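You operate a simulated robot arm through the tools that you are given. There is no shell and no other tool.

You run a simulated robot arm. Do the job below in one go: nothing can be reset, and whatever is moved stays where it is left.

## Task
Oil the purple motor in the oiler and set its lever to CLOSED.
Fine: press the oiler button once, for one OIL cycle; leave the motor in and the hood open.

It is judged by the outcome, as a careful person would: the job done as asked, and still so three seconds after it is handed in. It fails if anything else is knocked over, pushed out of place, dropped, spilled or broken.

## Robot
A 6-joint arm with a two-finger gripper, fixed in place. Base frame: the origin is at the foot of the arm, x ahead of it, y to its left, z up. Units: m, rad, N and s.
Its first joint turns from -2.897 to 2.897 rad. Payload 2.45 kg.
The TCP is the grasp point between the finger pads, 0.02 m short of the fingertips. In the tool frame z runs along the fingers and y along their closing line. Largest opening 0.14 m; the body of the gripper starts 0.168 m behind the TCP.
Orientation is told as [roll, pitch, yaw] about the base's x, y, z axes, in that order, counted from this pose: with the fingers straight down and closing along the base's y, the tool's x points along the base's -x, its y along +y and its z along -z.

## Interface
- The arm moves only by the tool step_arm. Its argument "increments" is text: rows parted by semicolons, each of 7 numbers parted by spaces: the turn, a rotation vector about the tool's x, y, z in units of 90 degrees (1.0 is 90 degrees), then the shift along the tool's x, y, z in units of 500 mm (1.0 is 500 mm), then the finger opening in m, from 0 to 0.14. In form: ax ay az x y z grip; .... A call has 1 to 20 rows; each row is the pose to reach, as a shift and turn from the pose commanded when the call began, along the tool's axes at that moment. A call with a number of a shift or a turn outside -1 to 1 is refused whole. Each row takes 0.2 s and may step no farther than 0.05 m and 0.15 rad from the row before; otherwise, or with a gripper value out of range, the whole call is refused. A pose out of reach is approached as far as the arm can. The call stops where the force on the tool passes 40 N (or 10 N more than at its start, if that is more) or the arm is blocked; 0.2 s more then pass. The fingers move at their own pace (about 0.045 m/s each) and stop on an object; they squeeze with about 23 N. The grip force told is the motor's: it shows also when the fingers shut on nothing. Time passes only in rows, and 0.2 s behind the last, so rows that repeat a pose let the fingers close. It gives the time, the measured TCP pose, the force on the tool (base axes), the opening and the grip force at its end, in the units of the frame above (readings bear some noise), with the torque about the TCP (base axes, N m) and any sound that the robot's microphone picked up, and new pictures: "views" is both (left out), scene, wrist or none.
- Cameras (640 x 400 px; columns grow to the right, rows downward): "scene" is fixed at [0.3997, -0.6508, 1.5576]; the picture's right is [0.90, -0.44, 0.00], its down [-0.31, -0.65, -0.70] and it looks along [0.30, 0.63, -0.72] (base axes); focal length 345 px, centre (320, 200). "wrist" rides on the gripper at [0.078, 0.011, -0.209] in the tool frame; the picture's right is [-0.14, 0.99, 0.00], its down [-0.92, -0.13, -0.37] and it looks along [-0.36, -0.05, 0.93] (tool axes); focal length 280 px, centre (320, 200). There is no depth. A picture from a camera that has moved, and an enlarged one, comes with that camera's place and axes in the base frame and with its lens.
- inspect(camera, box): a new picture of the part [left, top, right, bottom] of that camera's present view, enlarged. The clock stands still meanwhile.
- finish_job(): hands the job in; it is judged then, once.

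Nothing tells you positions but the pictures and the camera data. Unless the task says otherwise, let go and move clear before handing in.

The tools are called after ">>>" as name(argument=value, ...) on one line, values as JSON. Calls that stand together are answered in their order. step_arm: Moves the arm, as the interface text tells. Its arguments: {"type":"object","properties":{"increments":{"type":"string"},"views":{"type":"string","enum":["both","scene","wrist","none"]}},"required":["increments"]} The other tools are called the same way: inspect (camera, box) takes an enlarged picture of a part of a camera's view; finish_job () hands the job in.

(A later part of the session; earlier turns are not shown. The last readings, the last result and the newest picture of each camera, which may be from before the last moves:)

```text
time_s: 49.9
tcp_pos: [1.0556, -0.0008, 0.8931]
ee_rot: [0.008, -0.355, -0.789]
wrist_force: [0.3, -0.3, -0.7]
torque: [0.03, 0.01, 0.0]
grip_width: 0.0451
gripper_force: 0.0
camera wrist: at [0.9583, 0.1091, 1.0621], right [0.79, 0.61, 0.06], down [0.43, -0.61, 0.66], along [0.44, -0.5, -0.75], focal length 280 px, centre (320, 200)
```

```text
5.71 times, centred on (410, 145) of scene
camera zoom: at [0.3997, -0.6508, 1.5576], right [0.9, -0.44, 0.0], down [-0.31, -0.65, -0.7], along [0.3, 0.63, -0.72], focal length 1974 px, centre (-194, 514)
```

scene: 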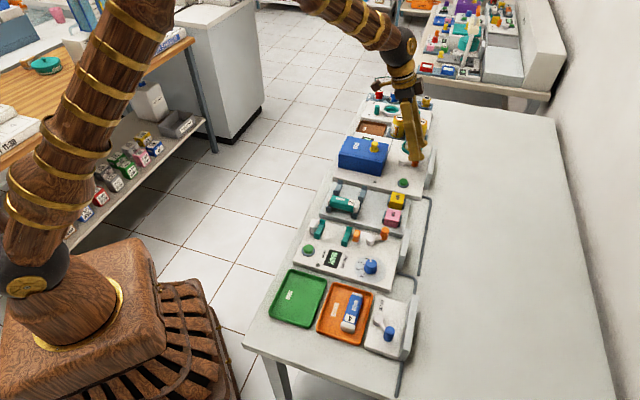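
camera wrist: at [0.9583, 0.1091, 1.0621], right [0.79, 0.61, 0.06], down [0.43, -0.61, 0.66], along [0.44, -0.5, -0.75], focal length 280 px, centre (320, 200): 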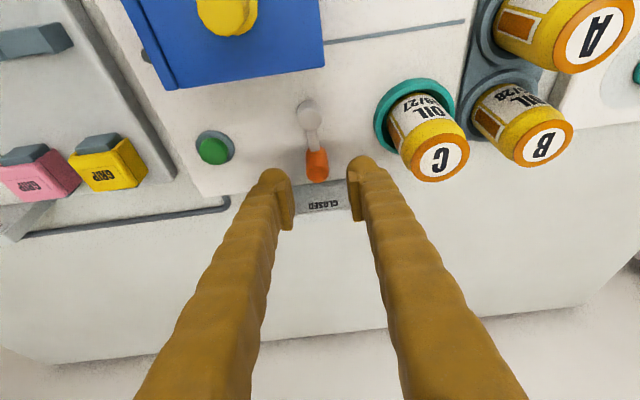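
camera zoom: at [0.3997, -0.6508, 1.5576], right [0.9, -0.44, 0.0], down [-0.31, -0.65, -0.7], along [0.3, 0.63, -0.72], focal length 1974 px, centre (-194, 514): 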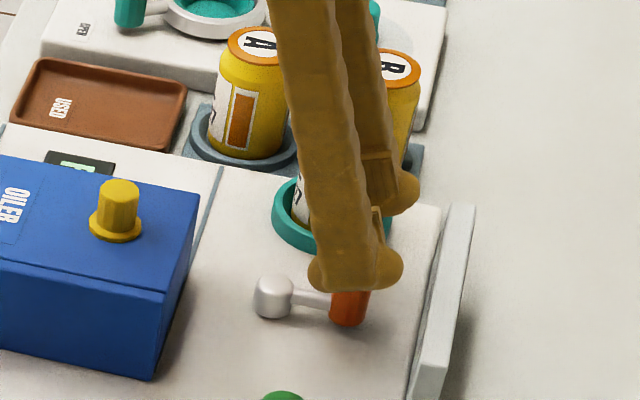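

The handle is centred between the fingers with bottle C clear. Lowering to grip height and closing on the handle.

>>> step_arm(increments="0 0 0 0.007 0 0.02 0.045; 0 0 0 0.014 0 0.04 0.045; 0 0 0 0.021 0 0.058 0.045; 0 0 0 0.026 0 0.072 0.045; 0 0 0 0.026 0 0.072 0.045", views="wrist")

>>> inspect(camera="wrist", box=[220, 80, 440, 280])

>>> inspect(camera="scene", box=[370, 110, 450, 180])

```text
time_s: 51.1
tcp_pos: [1.0559, -0.0003, 0.8553]
ee_rot: [0.008, -0.354, -0.788]
wrist_force: [-0.5, 0.5, 0.4]
torque: [0.02, 0.03, 0.01]
grip_width: 0.0447
gripper_force: 0.1
camera wrist: at [0.9585, 0.1091, 1.0243], right [0.79, 0.61, 0.05], down [0.43, -0.61, 0.66], along [0.44, -0.5, -0.75], focal length 280 px, centre (320, 200)
```

wrist: 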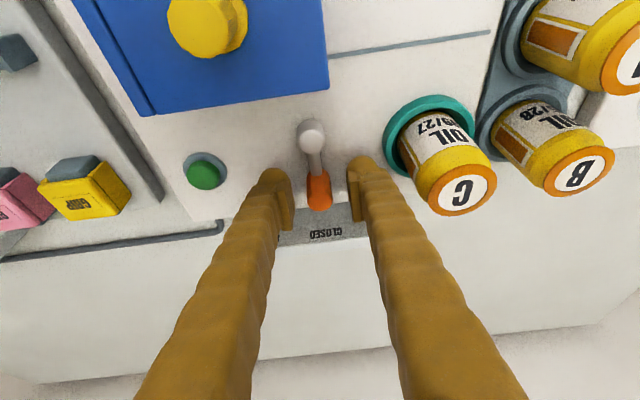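

```text
2.00 times, centred on (330, 180) of wrist
camera zoom: at [0.9585, 0.1091, 1.0243], right [0.79, 0.61, 0.05], down [0.43, -0.61, 0.66], along [0.44, -0.5, -0.75], focal length 561 px, centre (300, 240)
```

zoom: 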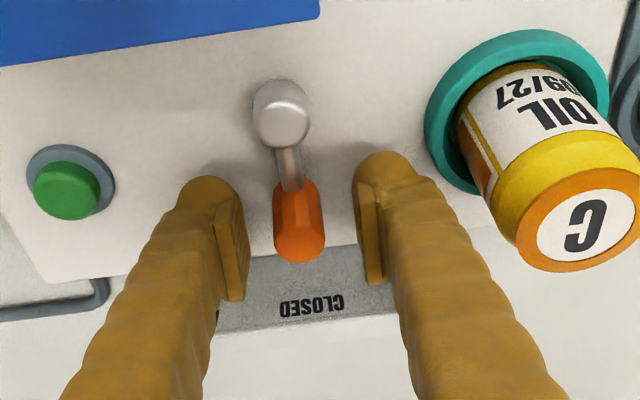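

```text
5.71 times, centred on (410, 145) of scene
camera zoom: at [0.3997, -0.6508, 1.5576], right [0.9, -0.44, 0.0], down [-0.31, -0.65, -0.7], along [0.3, 0.63, -0.72], focal length 1974 px, centre (-194, 514)
```

zoom: 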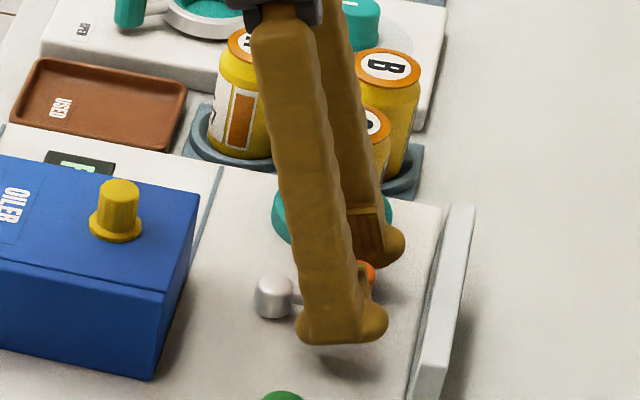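

The handle sits between the pads. I'll close to a loose hold and swing it along its arc toward OIL (+u side), in steps.

>>> step_arm(increments="0 0 0 0 0 0 0.023; 0 0 0 0 0 0 0.023; 0 0 0 0.0008 0.0128 -0.0003 0.023; 0 0 0 0.0034 0.0254 -0.0013 0.023; 0 0 0 0.0055 0.0315 -0.002 0.023; 0 0 0 0.0075 0.0374 -0.0028 0.023; 0 0 0 0.0075 0.0374 -0.0028 0.023", views="wrist")

>>> inspect(camera="wrist", box=[220, 80, 440, 280])

>>> inspect(camera="scene", box=[370, 110, 450, 180])

```text
time_s: 52.7
tcp_pos: [1.0656, 0.0153, 0.8547]
ee_rot: [0.007, -0.354, -0.789]
wrist_force: [0.1, -0.4, 0.6]
torque: [0.01, 0.01, 0.03]
grip_width: 0.0234
gripper_force: 0.1
camera wrist: at [0.9689, 0.1247, 1.0243], right [0.79, 0.61, 0.05], down [0.43, -0.61, 0.66], along [0.44, -0.5, -0.75], focal length 280 px, centre (320, 200)
```

wrist: 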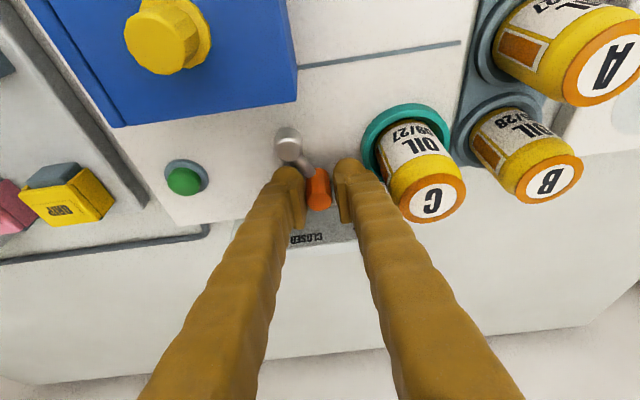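

```text
2.00 times, centred on (330, 180) of wrist
camera zoom: at [0.9689, 0.1247, 1.0243], right [0.79, 0.61, 0.05], down [0.43, -0.61, 0.66], along [0.44, -0.5, -0.75], focal length 561 px, centre (300, 240)
```

zoom: 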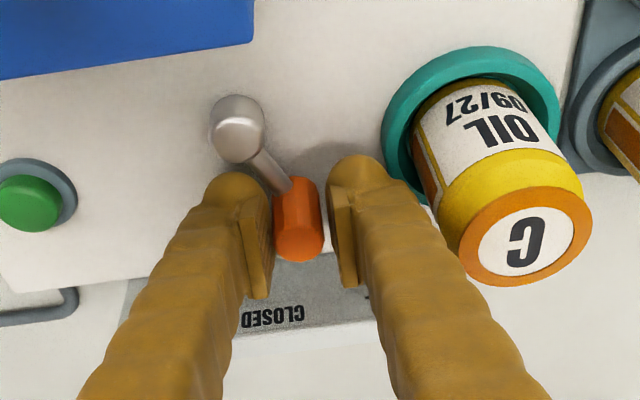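

```text
5.71 times, centred on (410, 145) of scene
camera zoom: at [0.3997, -0.6508, 1.5576], right [0.9, -0.44, 0.0], down [-0.31, -0.65, -0.7], along [0.3, 0.63, -0.72], focal length 1974 px, centre (-194, 514)
```

zoom: 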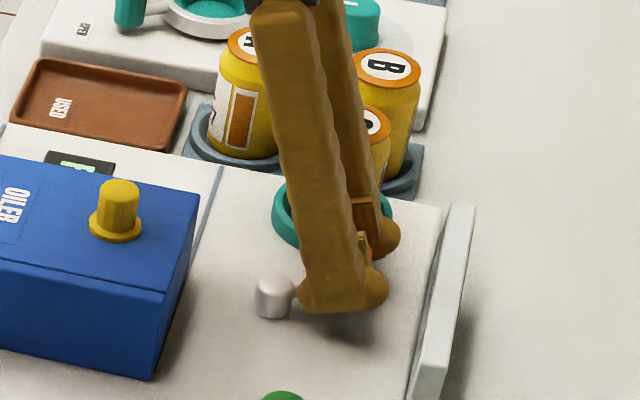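

The lever swings freely and is partway. Continuing along the arc in small steps until it stops.

>>> step_arm(increments="0 0 0 0.0026 0.0058 -0.001 0.023; 0 0 0 0.0056 0.0114 -0.0021 0.023; 0 0 0 0.0056 0.0114 -0.0021 0.023", views="none")

>>> step_arm(increments="0 0 0 0.0034 0.0052 -0.0013 0.023; 0 0 0 0.0034 0.0052 -0.0013 0.023", views="wrist")

>>> inspect(camera="wrist", box=[220, 80, 440, 280])

```text
time_s: 53.5
tcp_pos: [1.0672, 0.0218, 0.8551]
ee_rot: [0.007, -0.354, -0.788]
wrist_force: [-0.9, -2.5, 1.7]
torque: [-0.02, -0.01, 0.06]
grip_width: 0.0241
gripper_force: 0.3
```

```text
time_s: 54.1
tcp_pos: [1.0678, 0.0238, 0.8534]
ee_rot: [0.008, -0.353, -0.789]
wrist_force: [2.4, 1.2, 1.2]
torque: [0.03, -0.04, 0.0]
grip_width: 0.0241
gripper_force: 0.5
camera wrist: at [0.9714, 0.1341, 1.0242], right [0.79, 0.61, 0.05], down [0.43, -0.61, 0.66], along [0.44, -0.5, -0.75], focal length 280 px, centre (320, 200)
```

wrist: 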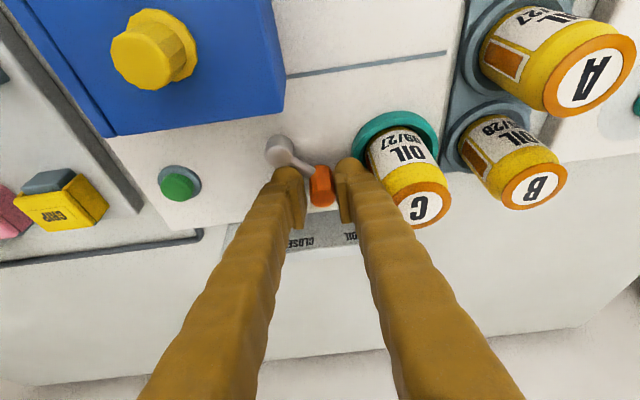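

```text
2.00 times, centred on (330, 180) of wrist
camera zoom: at [0.9714, 0.1341, 1.0242], right [0.79, 0.61, 0.05], down [0.43, -0.61, 0.66], along [0.44, -0.5, -0.75], focal length 561 px, centre (300, 240)
```

zoom: 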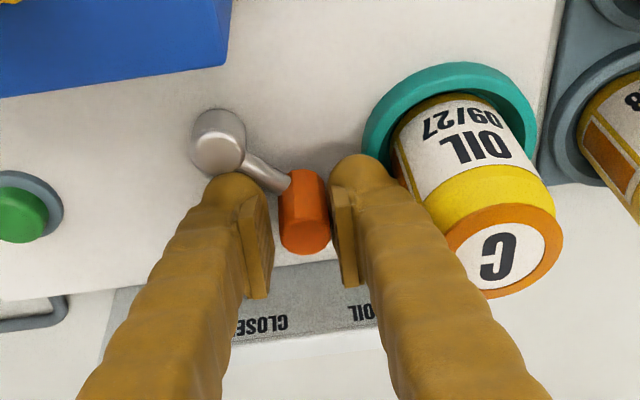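

The lever points roughly at OIL now. One more small step to feel for its end stop, keeping an eye on bottle C.

>>> step_arm(increments="0 0 0 0.0028 0.0036 -0.001 0.023; 0 0 0 0.0028 0.0036 -0.001 0.023", views="none")

>>> inspect(camera="wrist", box=[220, 80, 440, 280])

>>> inspect(camera="scene", box=[370, 110, 450, 180])

```text
time_s: 54.7
tcp_pos: [1.0687, 0.0275, 0.8547]
ee_rot: [0.007, -0.354, -0.788]
wrist_force: [4.9, -2.5, 3.5]
torque: [-0.18, 0.2, 0.2]
grip_width: 0.0248
gripper_force: 10.6
```

```text
2.00 times, centred on (330, 180) of wrist
camera zoom: at [0.9716, 0.1362, 1.0246], right [0.79, 0.61, 0.06], down [0.43, -0.61, 0.66], along [0.44, -0.5, -0.75], focal length 561 px, centre (300, 240)
```

zoom: 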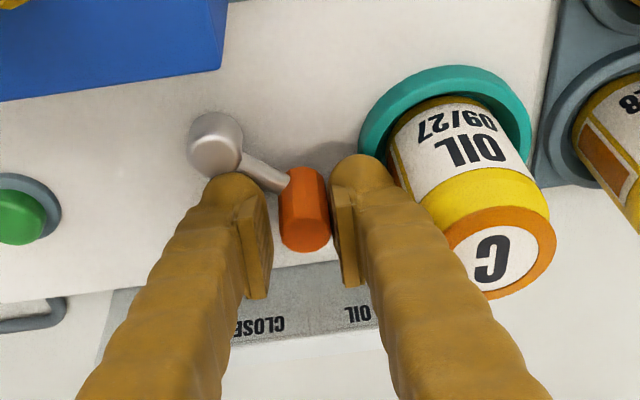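

```text
5.71 times, centred on (410, 145) of scene
camera zoom: at [0.3997, -0.6508, 1.5576], right [0.9, -0.44, 0.0], down [-0.31, -0.65, -0.7], along [0.3, 0.63, -0.72], focal length 1974 px, centre (-194, 514)
```

zoom: 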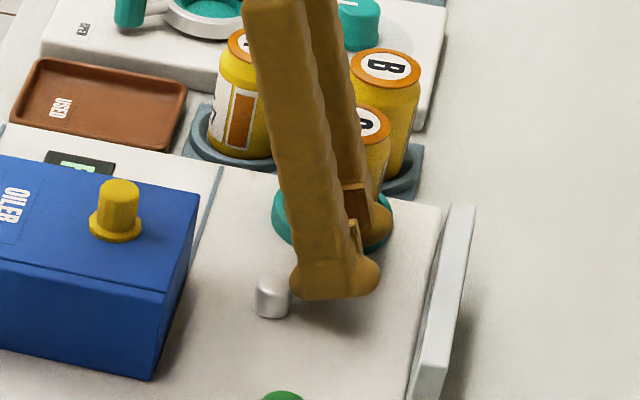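

Mild wedging has started, so I'll ease back 1.5 mm, open slightly, and rise straight up to see where the lever rests.

>>> step_arm(increments="0 0 0 0 -0.003 0 0.026; 0 0 0 0 -0.003 0 0.03; 0 0 0 0 -0.003 0 0.032; 0 0 0 -0.007 -0.003 -0.019 0.032; 0 0 0 -0.014 -0.003 -0.038 0.032; 0 0 0 -0.028 -0.003 -0.075 0.032; 0 0 0 -0.05 -0.003 -0.13 0.032; 0 0 0 -0.05 -0.003 -0.13 0.032", views="both")

>>> inspect(camera="wrist", box=[200, 60, 440, 240])

>>> inspect(camera="scene", box=[370, 110, 450, 180])

```text
time_s: 56.5
tcp_pos: [1.0677, 0.0242, 0.9259]
ee_rot: [0.006, -0.354, -0.789]
wrist_force: [0.3, -1.4, 0.1]
torque: [0.04, -0.03, 0.02]
grip_width: 0.0318
gripper_force: 0.1
camera wrist: at [0.971, 0.1341, 1.0948], right [0.79, 0.61, 0.05], down [0.43, -0.61, 0.66], along [0.44, -0.5, -0.75], focal length 280 px, centre (320, 200)
```

scene: 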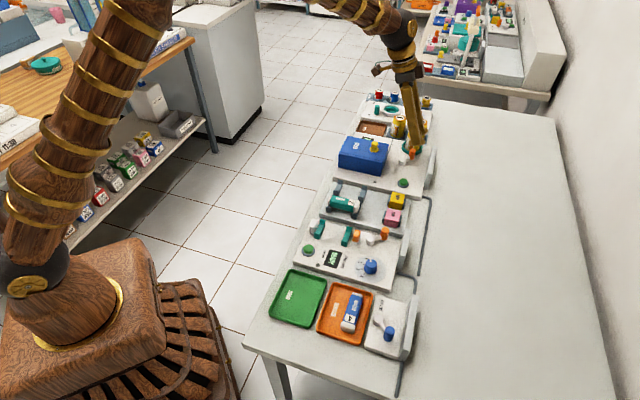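
wrist: 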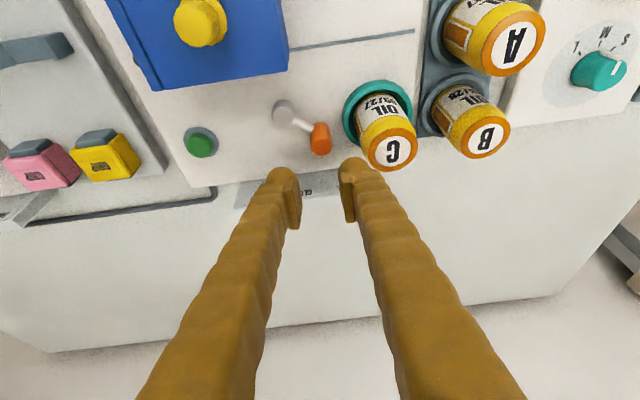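

```text
2.22 times, centred on (320, 150) of wrist
camera zoom: at [0.971, 0.1341, 1.0948], right [0.79, 0.61, 0.05], down [0.43, -0.61, 0.66], along [0.44, -0.5, -0.75], focal length 623 px, centre (320, 311)
```

zoom: 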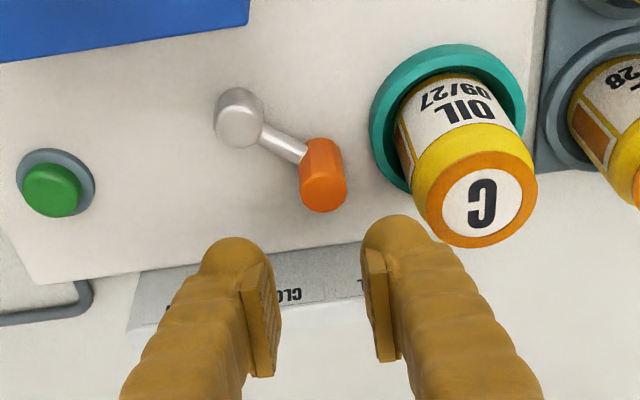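

```text
5.71 times, centred on (410, 145) of scene
camera zoom: at [0.3997, -0.6508, 1.5576], right [0.9, -0.44, 0.0], down [-0.31, -0.65, -0.7], along [0.3, 0.63, -0.72], focal length 1974 px, centre (-194, 514)
```

zoom: 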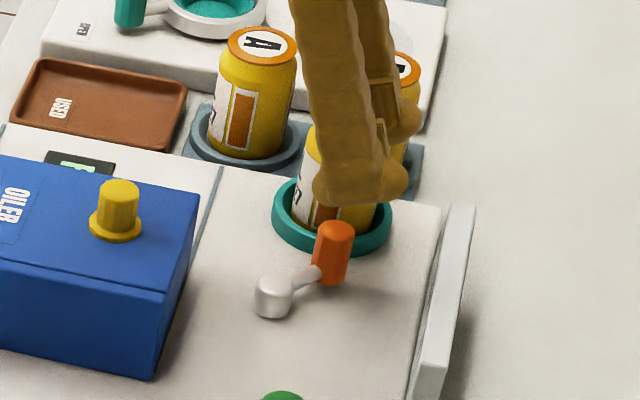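

The lever now stands about 45° over toward OIL and stays there. Next I'll straighten the tool, close the fingers and go above the green button at about (0.970, −0.055).

>>> step_arm(increments="0 0 0 0 -0.01 -0.04 0.032; 0 0.04 0 0.002 -0.05 -0.05 0.03; 0 0.09 0 0.003 -0.1 -0.054 0.02; 0 0.14 0 0.005 -0.15 -0.054 0.01; 0 0.18 0 0.006 -0.2 -0.054 0; 0 0.222 0 0.0078 -0.25 -0.054 0; 0 0.222 0 0.0078 -0.25 -0.054 0", views="both")

>>> inspect(camera="wrist", box=[220, 60, 460, 260])

>>> inspect(camera="scene", box=[370, 130, 450, 200])

```text
time_s: 58.1
tcp_pos: [0.9691, -0.0545, 0.9493]
ee_rot: [0.006, -0.005, -0.784]
wrist_force: [0.6, 0.5, -0.1]
torque: [0.0, -0.02, 0.02]
grip_width: 0.0
gripper_force: 22.8
camera wrist: at [0.9192, 0.0077, 1.1569], right [0.8, 0.6, 0.01], down [0.56, -0.74, 0.37], along [0.23, -0.29, -0.93], focal length 280 px, centre (320, 200)
```

scene: 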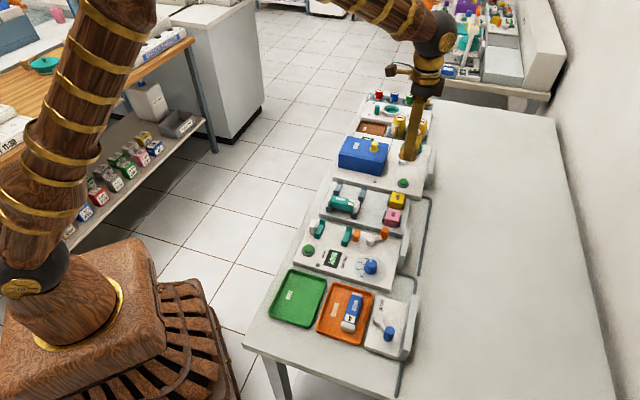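
wrist: 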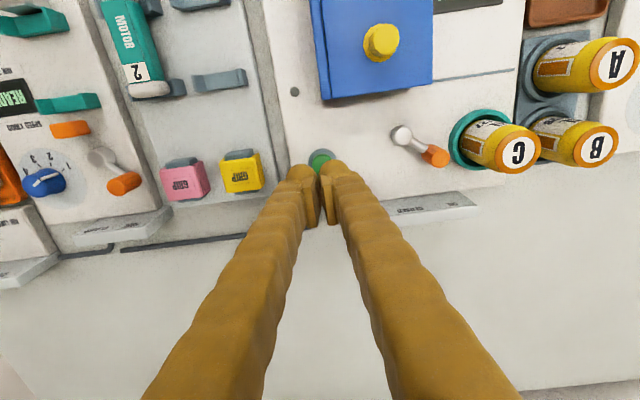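

```text
2.00 times, centred on (340, 160) of wrist
camera zoom: at [0.9192, 0.0077, 1.1569], right [0.8, 0.6, 0.01], down [0.56, -0.74, 0.37], along [0.23, -0.29, -0.93], focal length 561 px, centre (280, 280)
```

zoom: 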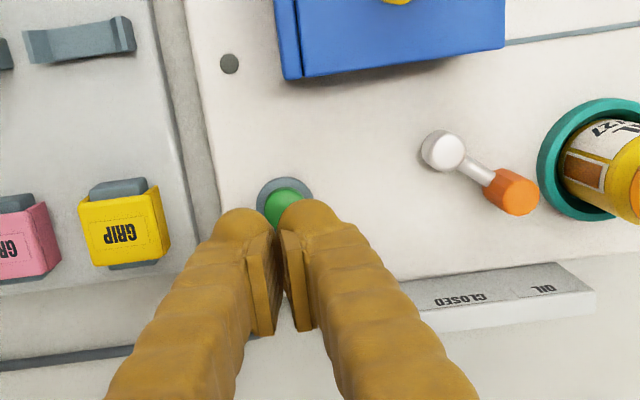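

```text
5.71 times, centred on (410, 165) of scene
camera zoom: at [0.3997, -0.6508, 1.5576], right [0.9, -0.44, 0.0], down [-0.31, -0.65, -0.7], along [0.3, 0.63, -0.72], focal length 1974 px, centre (-194, 400)
```

zoom: 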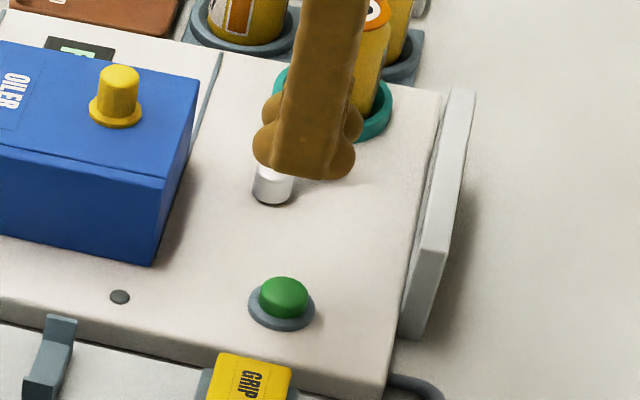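

The closed fingertips are right above the button and the lever points at OIL. I'll come down close, then press once.

>>> step_arm(increments="0 0 0 -0.002 0.002 0.04 0; 0 0 0 -0.002 0.002 0.08 0; 0 0 0 -0.002 0.002 0.12 0; 0 0 0 -0.002 0.002 0.13 0; 0 0 0 -0.002 0.002 0.13 0", views="both")

>>> inspect(camera="scene", box=[370, 130, 450, 200])

>>> inspect(camera="wrist", box=[240, 100, 400, 240])

```text
time_s: 59.3
tcp_pos: [0.9704, -0.0551, 0.8839]
ee_rot: [0.006, -0.004, -0.784]
wrist_force: [0.3, 0.2, -0.8]
torque: [0.02, 0.02, -0.02]
grip_width: 0.0
gripper_force: 23.0
camera wrist: at [0.9215, 0.0078, 1.0918], right [0.8, 0.6, 0.01], down [0.56, -0.74, 0.37], along [0.23, -0.29, -0.93], focal length 280 px, centre (320, 200)
```

scene: 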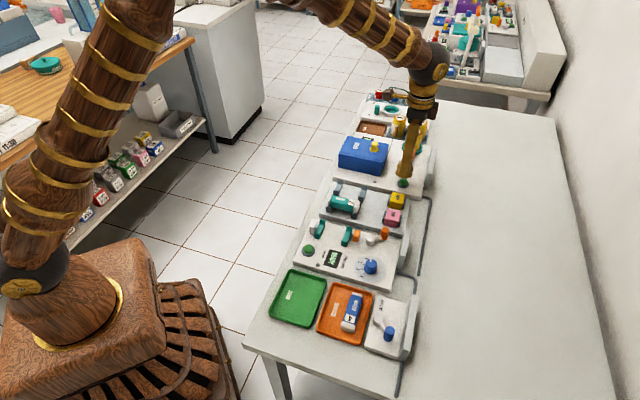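
wrist: 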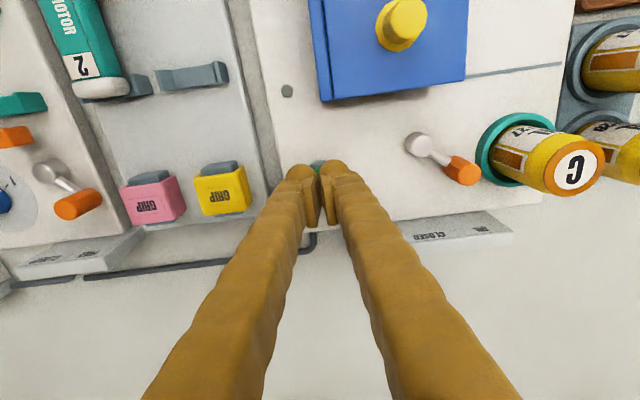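

```text
5.71 times, centred on (410, 165) of scene
camera zoom: at [0.3997, -0.6508, 1.5576], right [0.9, -0.44, 0.0], down [-0.31, -0.65, -0.7], along [0.3, 0.63, -0.72], focal length 1974 px, centre (-194, 400)
```

zoom: 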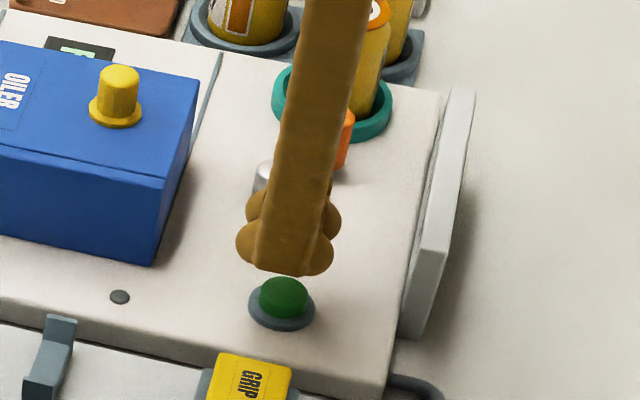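

```text
2.86 times, centred on (320, 170) of wrist
camera zoom: at [0.9215, 0.0078, 1.0918], right [0.8, 0.6, 0.01], down [0.56, -0.74, 0.37], along [0.23, -0.29, -0.93], focal length 801 px, centre (320, 286)
```

zoom: 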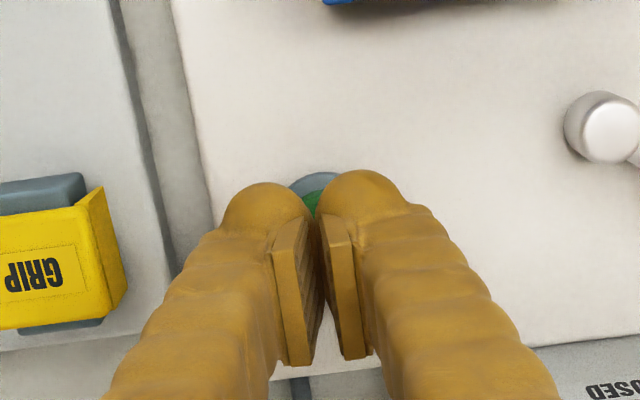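

Aligned over the button. Pressing down once in small steps until it gives.

>>> step_arm(increments="0 0 0 0 0 0.01 0; 0 0 0 0 0 0.02 0; 0 0 0 0 0 0.03 0; 0 0 0 0 0 0.036 0; 0 0 0 0 0 0.042 0; 0 0 0 0 0 0.048 0; 0 0 0 0 0 0.054 0; 0 0 0 0 0 0.06 0; 0 0 0 0 0 0.066 0", views="both")

```text
time_s: 61.3
tcp_pos: [0.9715, -0.0546, 0.8512]
ee_rot: [0.006, -0.006, -0.786]
wrist_force: [0.2, 0.4, 1.8]
torque: [0.0, 0.02, 0.01]
grip_width: 0.0057
gripper_force: 29.0
camera wrist: at [0.9222, 0.0075, 1.0593], right [0.8, 0.6, 0.01], down [0.56, -0.74, 0.37], along [0.23, -0.29, -0.93], focal length 280 px, centre (320, 200)
```

scene: 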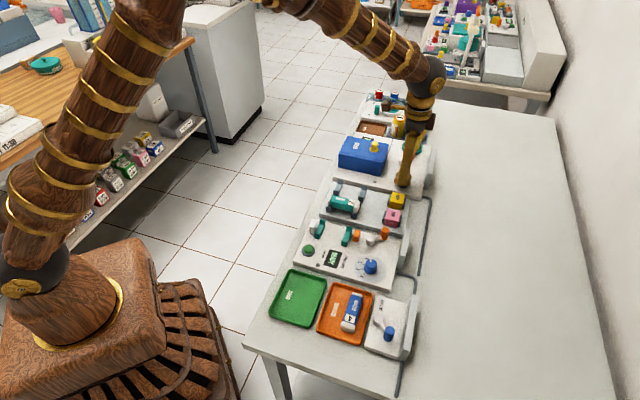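
wrist: 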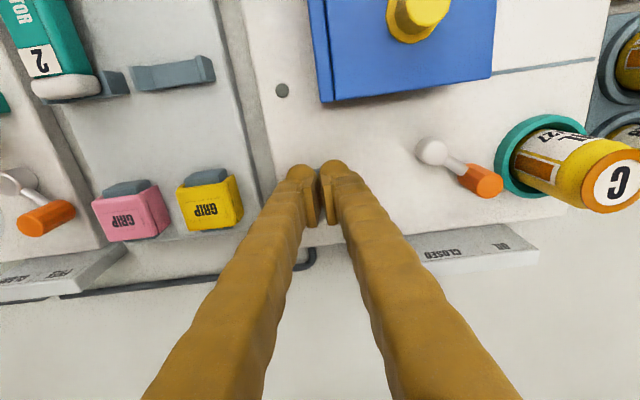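

The button dome is wedging between the two fingertips rather than being pushed. I'll rise, and check the display before pressing with a single fingertip.

>>> step_arm(increments="0 0 0 0 0 -0.02 0; 0 0 0 0 0 -0.05 0; 0 0 0 0 0 -0.05 0", views="both")

>>> inspect(camera="scene", box=[370, 130, 450, 200])

>>> inspect(camera="scene", box=[370, 125, 400, 150])

```text
time_s: 62.1
tcp_pos: [0.9725, -0.0545, 0.8747]
ee_rot: [0.007, -0.005, -0.786]
wrist_force: [-0.5, 0.8, -0.8]
torque: [-0.01, 0.02, -0.02]
grip_width: 0.0
gripper_force: 29.5
camera wrist: at [0.9223, 0.0075, 1.0838], right [0.8, 0.6, 0.01], down [0.56, -0.74, 0.37], along [0.23, -0.29, -0.93], focal length 280 px, centre (320, 200)
```

scene: 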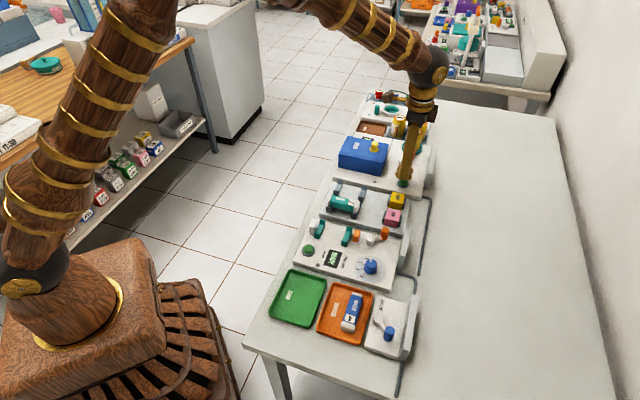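
wrist: 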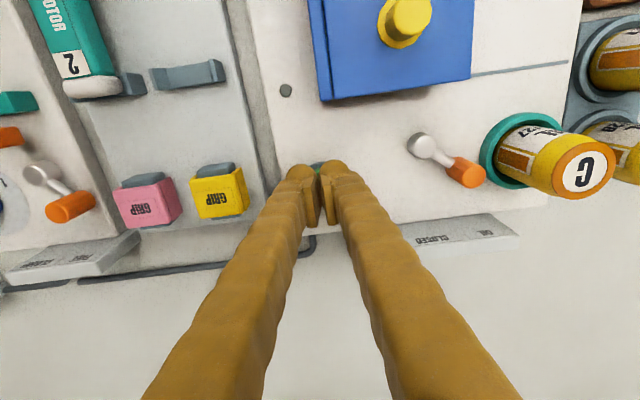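

```text
5.71 times, centred on (410, 165) of scene
camera zoom: at [0.3997, -0.6508, 1.5576], right [0.9, -0.44, 0.0], down [-0.31, -0.65, -0.7], along [0.3, 0.63, -0.72], focal length 1974 px, centre (-194, 400)
```

zoom: 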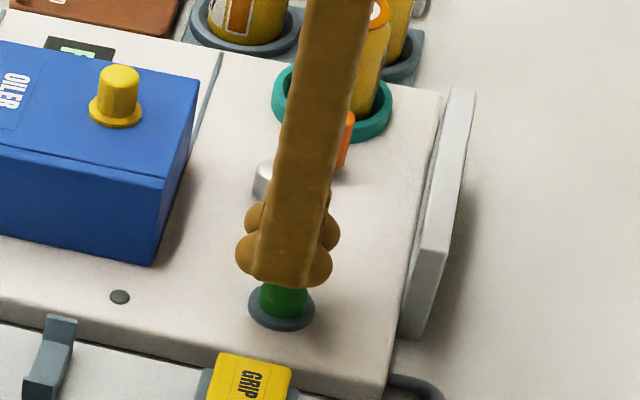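

```text
16.00 times, centred on (385, 138) of scene
camera zoom: at [0.3997, -0.6508, 1.5576], right [0.9, -0.44, 0.0], down [-0.31, -0.65, -0.7], along [0.3, 0.63, -0.72], focal length 5527 px, centre (-720, 1200)
```

zoom: 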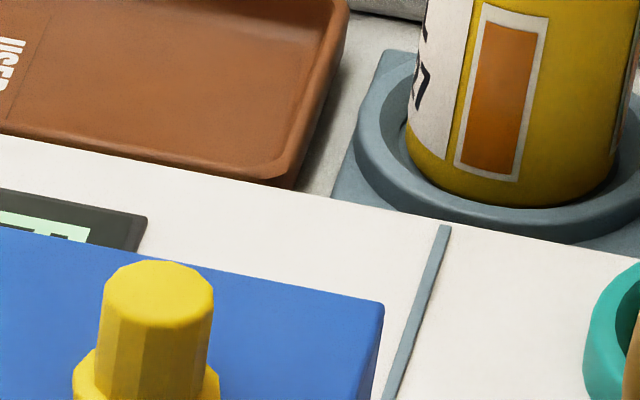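

Part of the display is visible and may have changed. I'll rise and look at it with the wrist camera before doing anything else to the button.

>>> step_arm(increments="0 0 0 0 0 -0.08 0; 0 0 0 0.02 0.05 -0.16 0; 0 0 0 0.05 0.12 -0.24 0; 0 0 0 0.08 0.18 -0.26 0; 0 0 0 0.08 0.18 -0.26 0", views="wrist")

>>> inspect(camera="wrist", box=[230, 0, 530, 180])

```text
refused: row 3 steps farther than a row can; nothing moved
```

```text
2.13 times, centred on (380, 90) of wrist
camera zoom: at [0.9223, 0.0075, 1.0838], right [0.8, 0.6, 0.01], down [0.56, -0.74, 0.37], along [0.23, -0.29, -0.93], focal length 598 px, centre (192, 435)
```

zoom: 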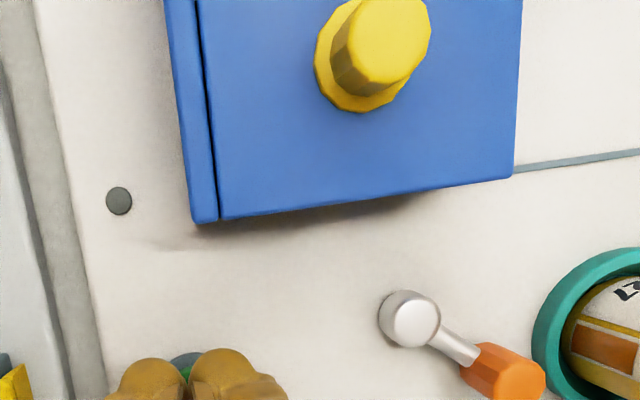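

>>> step_arm(increments="0 0 0 0 0 -0.08 0; 0 0 0 0.02 0.04 -0.14 0; 0 0 0 0.04 0.08 -0.2 0; 0 0 0 0.06 0.13 -0.25 0; 0 0 0 0.08 0.18 -0.26 0; 0 0 0 0.08 0.18 -0.26 0", views="wrist")

>>> inspect(camera="wrist", box=[230, 0, 530, 180])

```text
time_s: 63.5
tcp_pos: [1.0056, 0.0361, 1.0071]
ee_rot: [0.007, -0.006, -0.785]
wrist_force: [1.1, -0.5, 0.4]
torque: [0.01, -0.01, -0.02]
grip_width: 0.0
gripper_force: 29.3
camera wrist: at [0.956, 0.0987, 1.214], right [0.8, 0.6, 0.01], down [0.56, -0.74, 0.37], along [0.23, -0.29, -0.93], focal length 280 px, centre (320, 200)
```

wrist: 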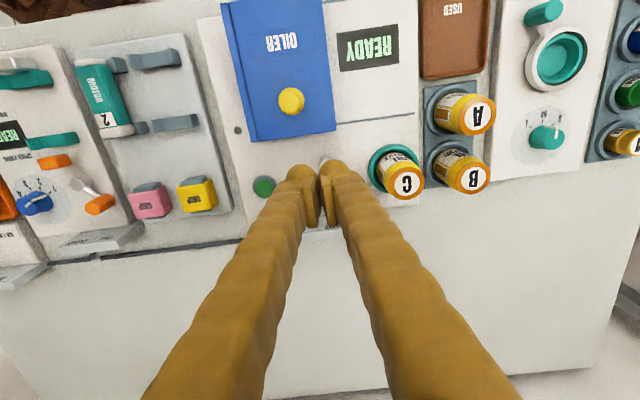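

```text
2.13 times, centred on (380, 90) of wrist
camera zoom: at [0.956, 0.0987, 1.214], right [0.8, 0.6, 0.01], down [0.56, -0.74, 0.37], along [0.23, -0.29, -0.93], focal length 598 px, centre (192, 435)
```

zoom: 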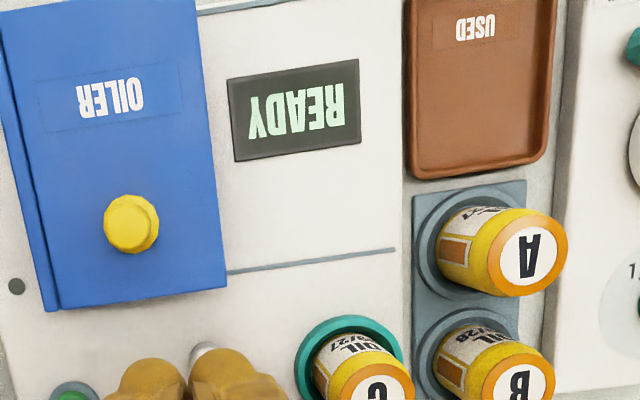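

The display still says READY, so no cycle has started. I'll go back and press with the left fingertip alone centred on the button.

>>> step_arm(increments="0 0 0 -0.02 -0.05 0.03 0; 0 0 0 -0.04 -0.1 0.08 0; 0 0 0 -0.06 -0.14 0.13 0; 0 0 0 -0.08 -0.1626 0.18 0; 0 0 0 -0.08 -0.1626 0.23 0; 0 0 0 -0.08 -0.1626 0.25 0; 0 0 0 -0.08 -0.1626 0.25 0", views="wrist")

>>> inspect(camera="scene", box=[370, 130, 450, 200])

>>> inspect(camera="wrist", box=[240, 100, 400, 240])

```text
time_s: 65.1
tcp_pos: [0.9777, -0.0497, 0.8799]
ee_rot: [0.008, -0.005, -0.786]
wrist_force: [-0.9, 0.3, 0.3]
torque: [0.01, 0.02, 0.0]
grip_width: 0.0
gripper_force: 29.6
camera wrist: at [0.9286, 0.0134, 1.0888], right [0.8, 0.6, 0.01], down [0.56, -0.74, 0.37], along [0.23, -0.29, -0.93], focal length 280 px, centre (320, 200)
```

wrist: 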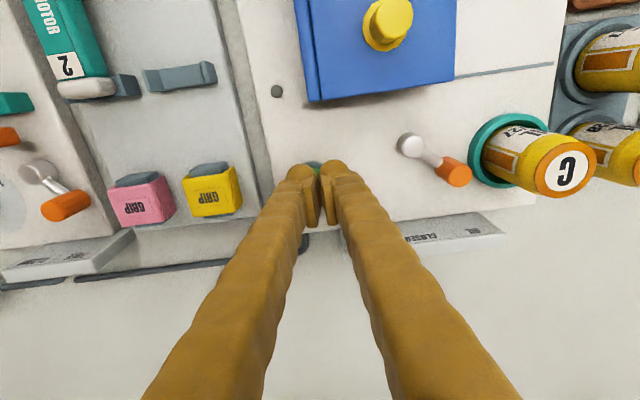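

```text
5.71 times, centred on (410, 165) of scene
camera zoom: at [0.3997, -0.6508, 1.5576], right [0.9, -0.44, 0.0], down [-0.31, -0.65, -0.7], along [0.3, 0.63, -0.72], focal length 1974 px, centre (-194, 400)
```

zoom: 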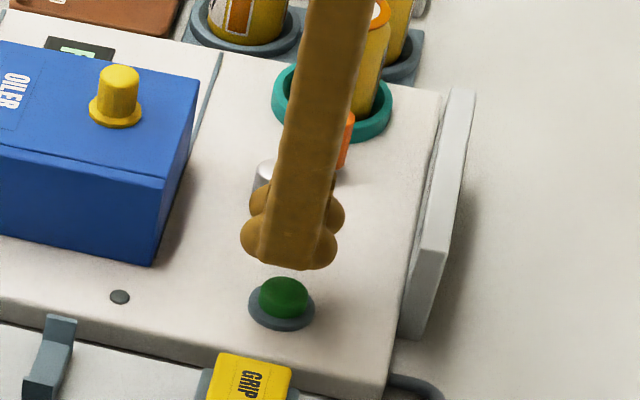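

```text
2.86 times, centred on (320, 170) of wrist
camera zoom: at [0.9286, 0.0134, 1.0888], right [0.8, 0.6, 0.01], down [0.56, -0.74, 0.37], along [0.23, -0.29, -0.93], focal length 801 px, centre (320, 286)
```

zoom: 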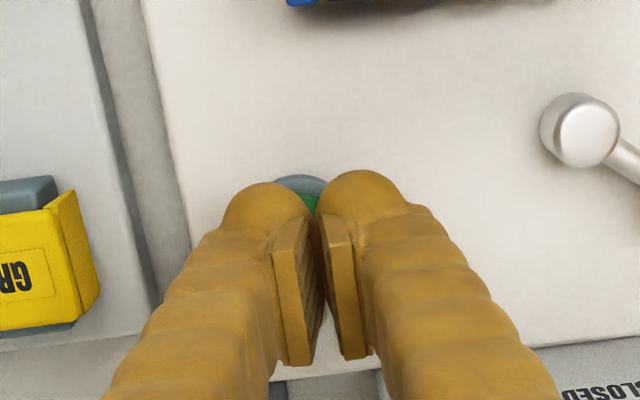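

The left fingertip is over the button. Pressing down now.

>>> step_arm(increments="0 0 0 0 0 0.014 0; 0 0 0 0 0 0.026 0; 0 0 0 0 0 0.034 0; 0 0 0 0 0 0.04 0; 0 0 0 0 0 0.046 0; 0 0 0 0 0 0.052 0; 0 0 0 0 0 0.058 0; 0 0 0 0 0 0.064 0; 0 0 0 0 0 0.07 0", views="both")

```text
time_s: 67.1
tcp_pos: [0.9784, -0.0486, 0.8466]
ee_rot: [0.009, -0.004, -0.785]
wrist_force: [-2.4, 1.9, 13.5]
torque: [-0.09, 0.13, -0.01]
grip_width: 0.0
gripper_force: 29.6
heard: click
camera wrist: at [0.9282, 0.0138, 1.0549], right [0.8, 0.6, 0.01], down [0.56, -0.74, 0.37], along [0.23, -0.29, -0.93], focal length 280 px, centre (320, 200)
```

scene: 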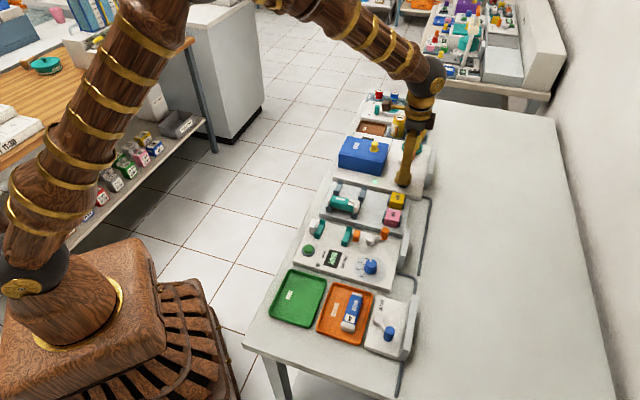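
wrist: 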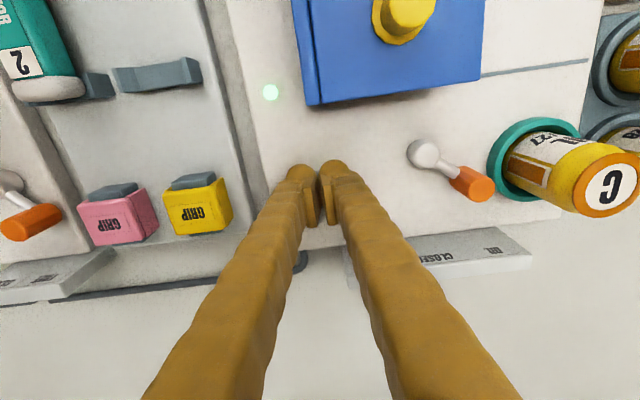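

A click was heard and the indicator lamp lit. I'll release the button and rise to watch the display while the cycle runs.

>>> step_arm(increments="0 0 0 0 0 -0.04 0; 0 0 0 0 0 -0.1 0; 0 0 0 0.02 0.03 -0.16 0; 0 0 0 0.04 0.07 -0.22 0; 0 0 0 0.06 0.12 -0.27 0; 0 0 0 0.08 0.163 -0.31 0; 0 0 0 0.08 0.163 -0.31 0", views="both")

>>> inspect(camera="wrist", box=[210, 0, 510, 200])

```text
time_s: 68.7
tcp_pos: [1.0057, 0.0366, 1.0004]
ee_rot: [0.008, -0.005, -0.786]
wrist_force: [-0.1, -0.8, -0.4]
torque: [0.02, 0.02, -0.01]
grip_width: 0.0002
gripper_force: 29.4
camera wrist: at [0.9568, 0.099, 1.2093], right [0.8, 0.6, 0.01], down [0.56, -0.74, 0.37], along [0.23, -0.29, -0.93], focal length 280 px, centre (320, 200)
```

scene: 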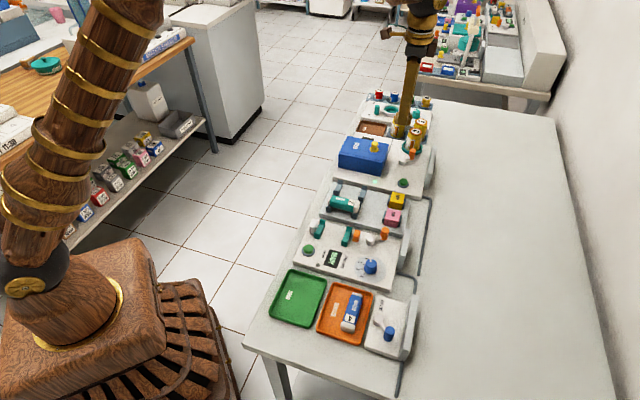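
wrist: 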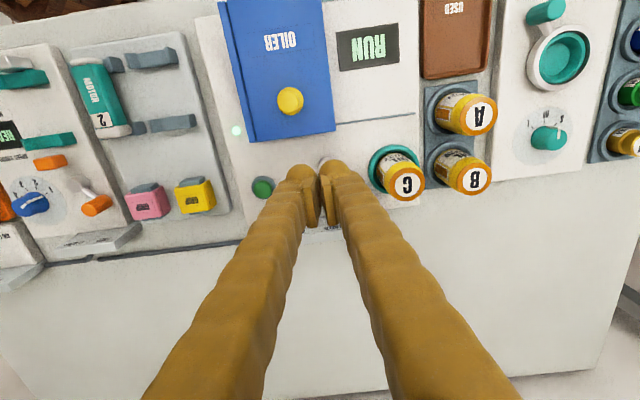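

```text
2.00 times, centred on (360, 100) of wrist
camera zoom: at [0.9568, 0.099, 1.2093], right [0.8, 0.6, 0.01], down [0.56, -0.74, 0.37], along [0.23, -0.29, -0.93], focal length 561 px, centre (240, 400)
```

zoom: 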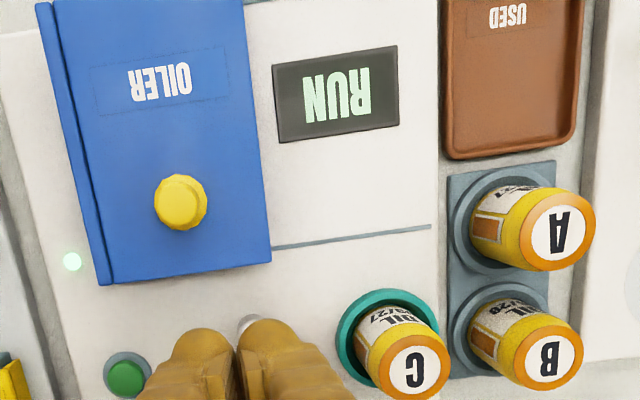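

The display shows RUN. I'll wait in place for the cycle to end.

>>> step_arm(increments="0 0 0 0 0 0 0; 0 0 0 0 0 0 0; 0 0 0 0 0 0 0; 0 0 0 0 0 0 0; 0 0 0 0 0 0 0; 0 0 0 0 0 0 0; 0 0 0 0 0 0 0; 0 0 0 0 0 0 0; 0 0 0 0 0 0 0; 0 0 0 0 0 0 0; 0 0 0 0 0 0 0; 0 0 0 0 0 0 0; 0 0 0 0 0 0 0; 0 0 0 0 0 0 0; 0 0 0 0 0 0 0", views="wrist")

>>> inspect(camera="wrist", box=[210, 0, 510, 200])

```text
time_s: 71.9
tcp_pos: [1.0058, 0.0364, 1.0001]
ee_rot: [0.007, -0.006, -0.786]
wrist_force: [0.0, -0.4, -0.1]
torque: [-0.02, 0.0, -0.01]
grip_width: 0.0
gripper_force: 29.1
camera wrist: at [0.9568, 0.0987, 1.2091], right [0.8, 0.6, 0.01], down [0.56, -0.74, 0.37], along [0.23, -0.29, -0.93], focal length 280 px, centre (320, 200)
```

wrist: 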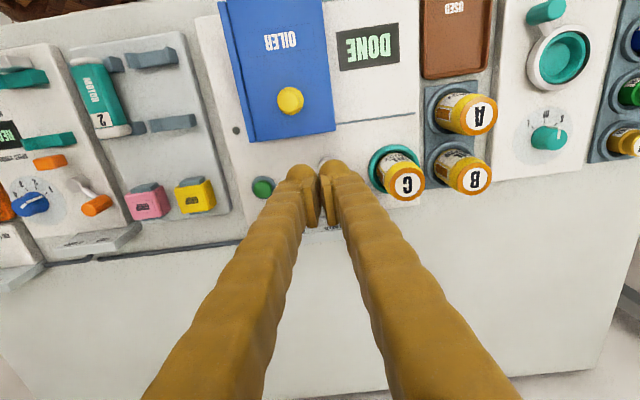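

```text
2.00 times, centred on (360, 100) of wrist
camera zoom: at [0.9568, 0.0987, 1.2091], right [0.8, 0.6, 0.01], down [0.56, -0.74, 0.37], along [0.23, -0.29, -0.93], focal length 561 px, centre (240, 400)
```

zoom: 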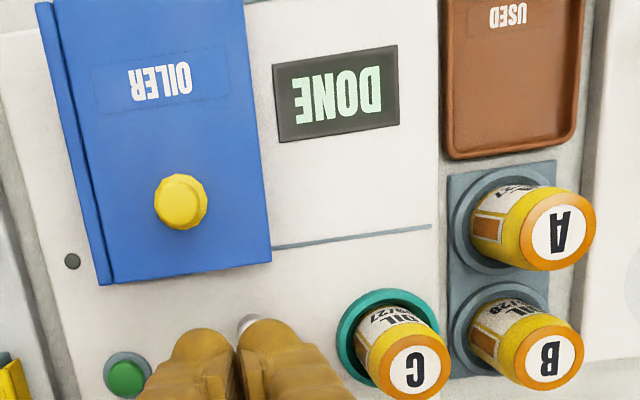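

DONE: the oil cycle finished. Now I'll go back over the lever handle, tilted, to return it to CLOSED.

>>> step_arm(increments="0 -0.05 0 -0.025 0.02 0.02 0.01; 0 -0.1 0 -0.05 0.04 0.05 0.02; 0 -0.15 0 -0.075 0.06 0.08 0.03; 0 -0.2 0 -0.09 0.07 0.11 0.034; 0 -0.222 0 -0.097 0.072 0.135 0.034; 0 -0.222 0 -0.097 0.072 0.14 0.034; 0 -0.222 0 -0.097 0.072 0.14 0.034", views="both")

>>> inspect(camera="wrist", box=[200, 60, 440, 240])

>>> inspect(camera="scene", box=[370, 110, 450, 180])

```text
time_s: 73.5
tcp_pos: [1.0657, 0.0274, 0.9321]
ee_rot: [0.006, -0.354, -0.787]
wrist_force: [0.3, 0.1, 0.0]
torque: [-0.02, 0.01, -0.03]
grip_width: 0.034
gripper_force: 0.2
camera wrist: at [0.9697, 0.1378, 1.1001], right [0.79, 0.61, 0.05], down [0.43, -0.61, 0.66], along [0.44, -0.5, -0.75], focal length 280 px, centre (320, 200)
```

scene: 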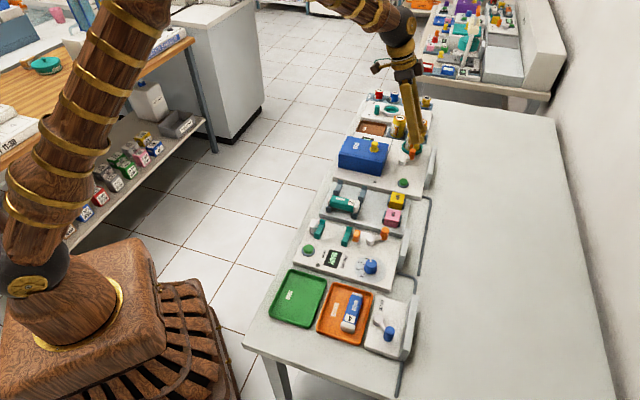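
wrist: 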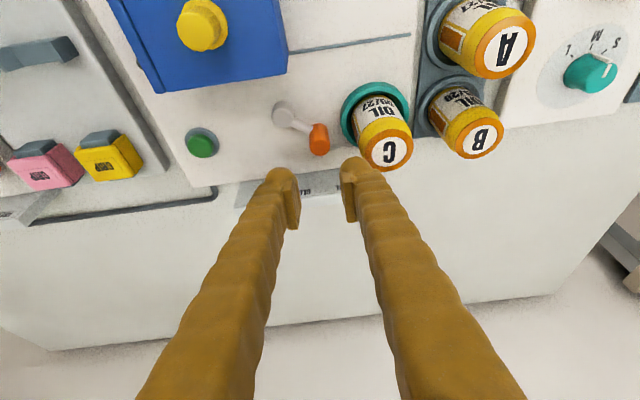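

```text
2.22 times, centred on (320, 150) of wrist
camera zoom: at [0.9697, 0.1378, 1.1001], right [0.79, 0.61, 0.05], down [0.43, -0.61, 0.66], along [0.44, -0.5, -0.75], focal length 623 px, centre (320, 311)
```

zoom: 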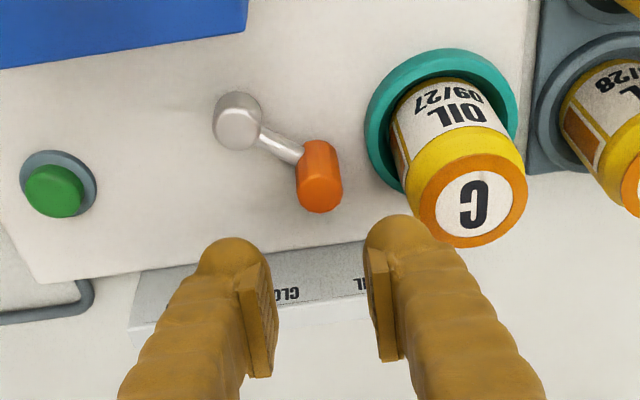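

```text
5.71 times, centred on (410, 145) of scene
camera zoom: at [0.3997, -0.6508, 1.5576], right [0.9, -0.44, 0.0], down [-0.31, -0.65, -0.7], along [0.3, 0.63, -0.72], focal length 1974 px, centre (-194, 514)
```

zoom: 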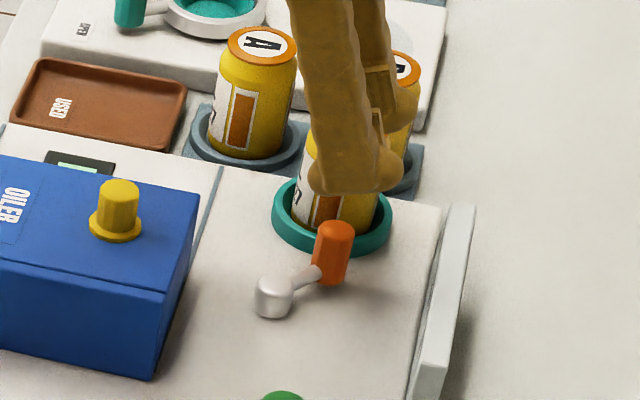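

The handle is about 4 mm to +u of the TCP. I'll centre on it with a narrow opening and lower only enough to overlap its top, staying above bottle C's ring.

>>> step_arm(increments="0 0 0 0 0.006 0 0.03; 0 0 0 0.012 0.006 0.033 0.03; 0 0 0 0.024 0.006 0.065 0.03; 0 0 0 0.034 0.006 0.092 0.03; 0 0 0 0.034 0.006 0.092 0.03", views="wrist")

>>> inspect(camera="wrist", box=[200, 80, 440, 260])

>>> inspect(camera="scene", box=[370, 110, 450, 180])

```text
time_s: 74.5
tcp_pos: [1.0691, 0.0315, 0.8942]
ee_rot: [0.013, -0.357, -0.791]
wrist_force: [-8.8, 0.9, 15.8]
torque: [0.58, -0.2, 0.33]
grip_width: 0.0271
gripper_force: 0.1
stopped in row 4: the force on the tool passed its limit at 58 N (the readings are from after the stop); the commanded pose is now the measured one
camera wrist: at [0.9725, 0.1407, 1.0633], right [0.79, 0.61, 0.06], down [0.42, -0.61, 0.67], along [0.44, -0.5, -0.74], focal length 280 px, centre (320, 200)
```

wrist: 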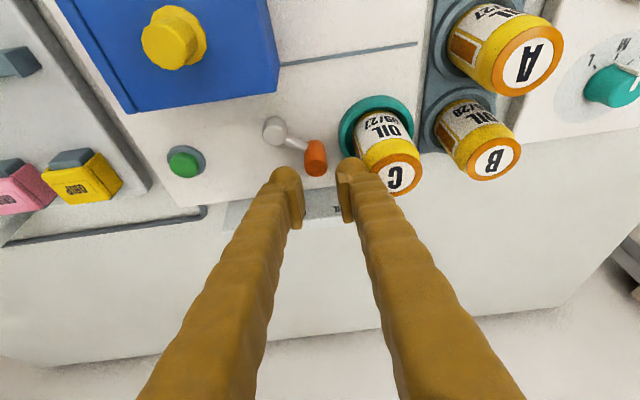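

```text
2.22 times, centred on (320, 170) of wrist
camera zoom: at [0.9725, 0.1407, 1.0633], right [0.79, 0.61, 0.06], down [0.42, -0.61, 0.67], along [0.44, -0.5, -0.74], focal length 623 px, centre (320, 267)
```

zoom: 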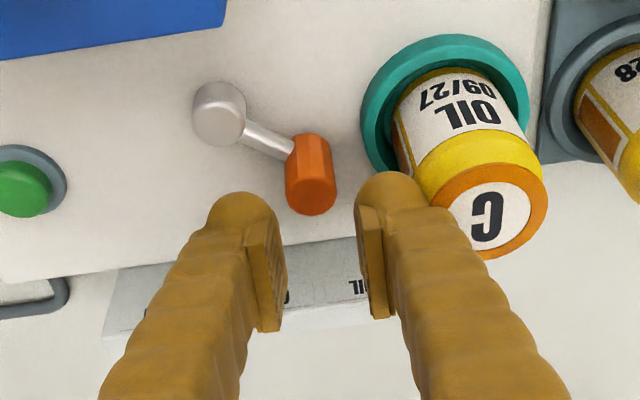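

```text
5.71 times, centred on (410, 145) of scene
camera zoom: at [0.3997, -0.6508, 1.5576], right [0.9, -0.44, 0.0], down [-0.31, -0.65, -0.7], along [0.3, 0.63, -0.72], focal length 1974 px, centre (-194, 514)
```

zoom: 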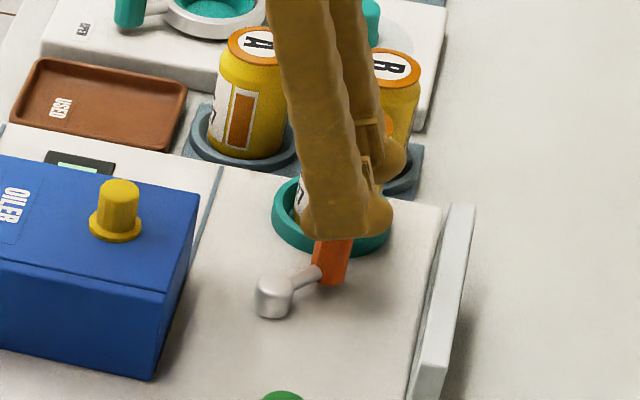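

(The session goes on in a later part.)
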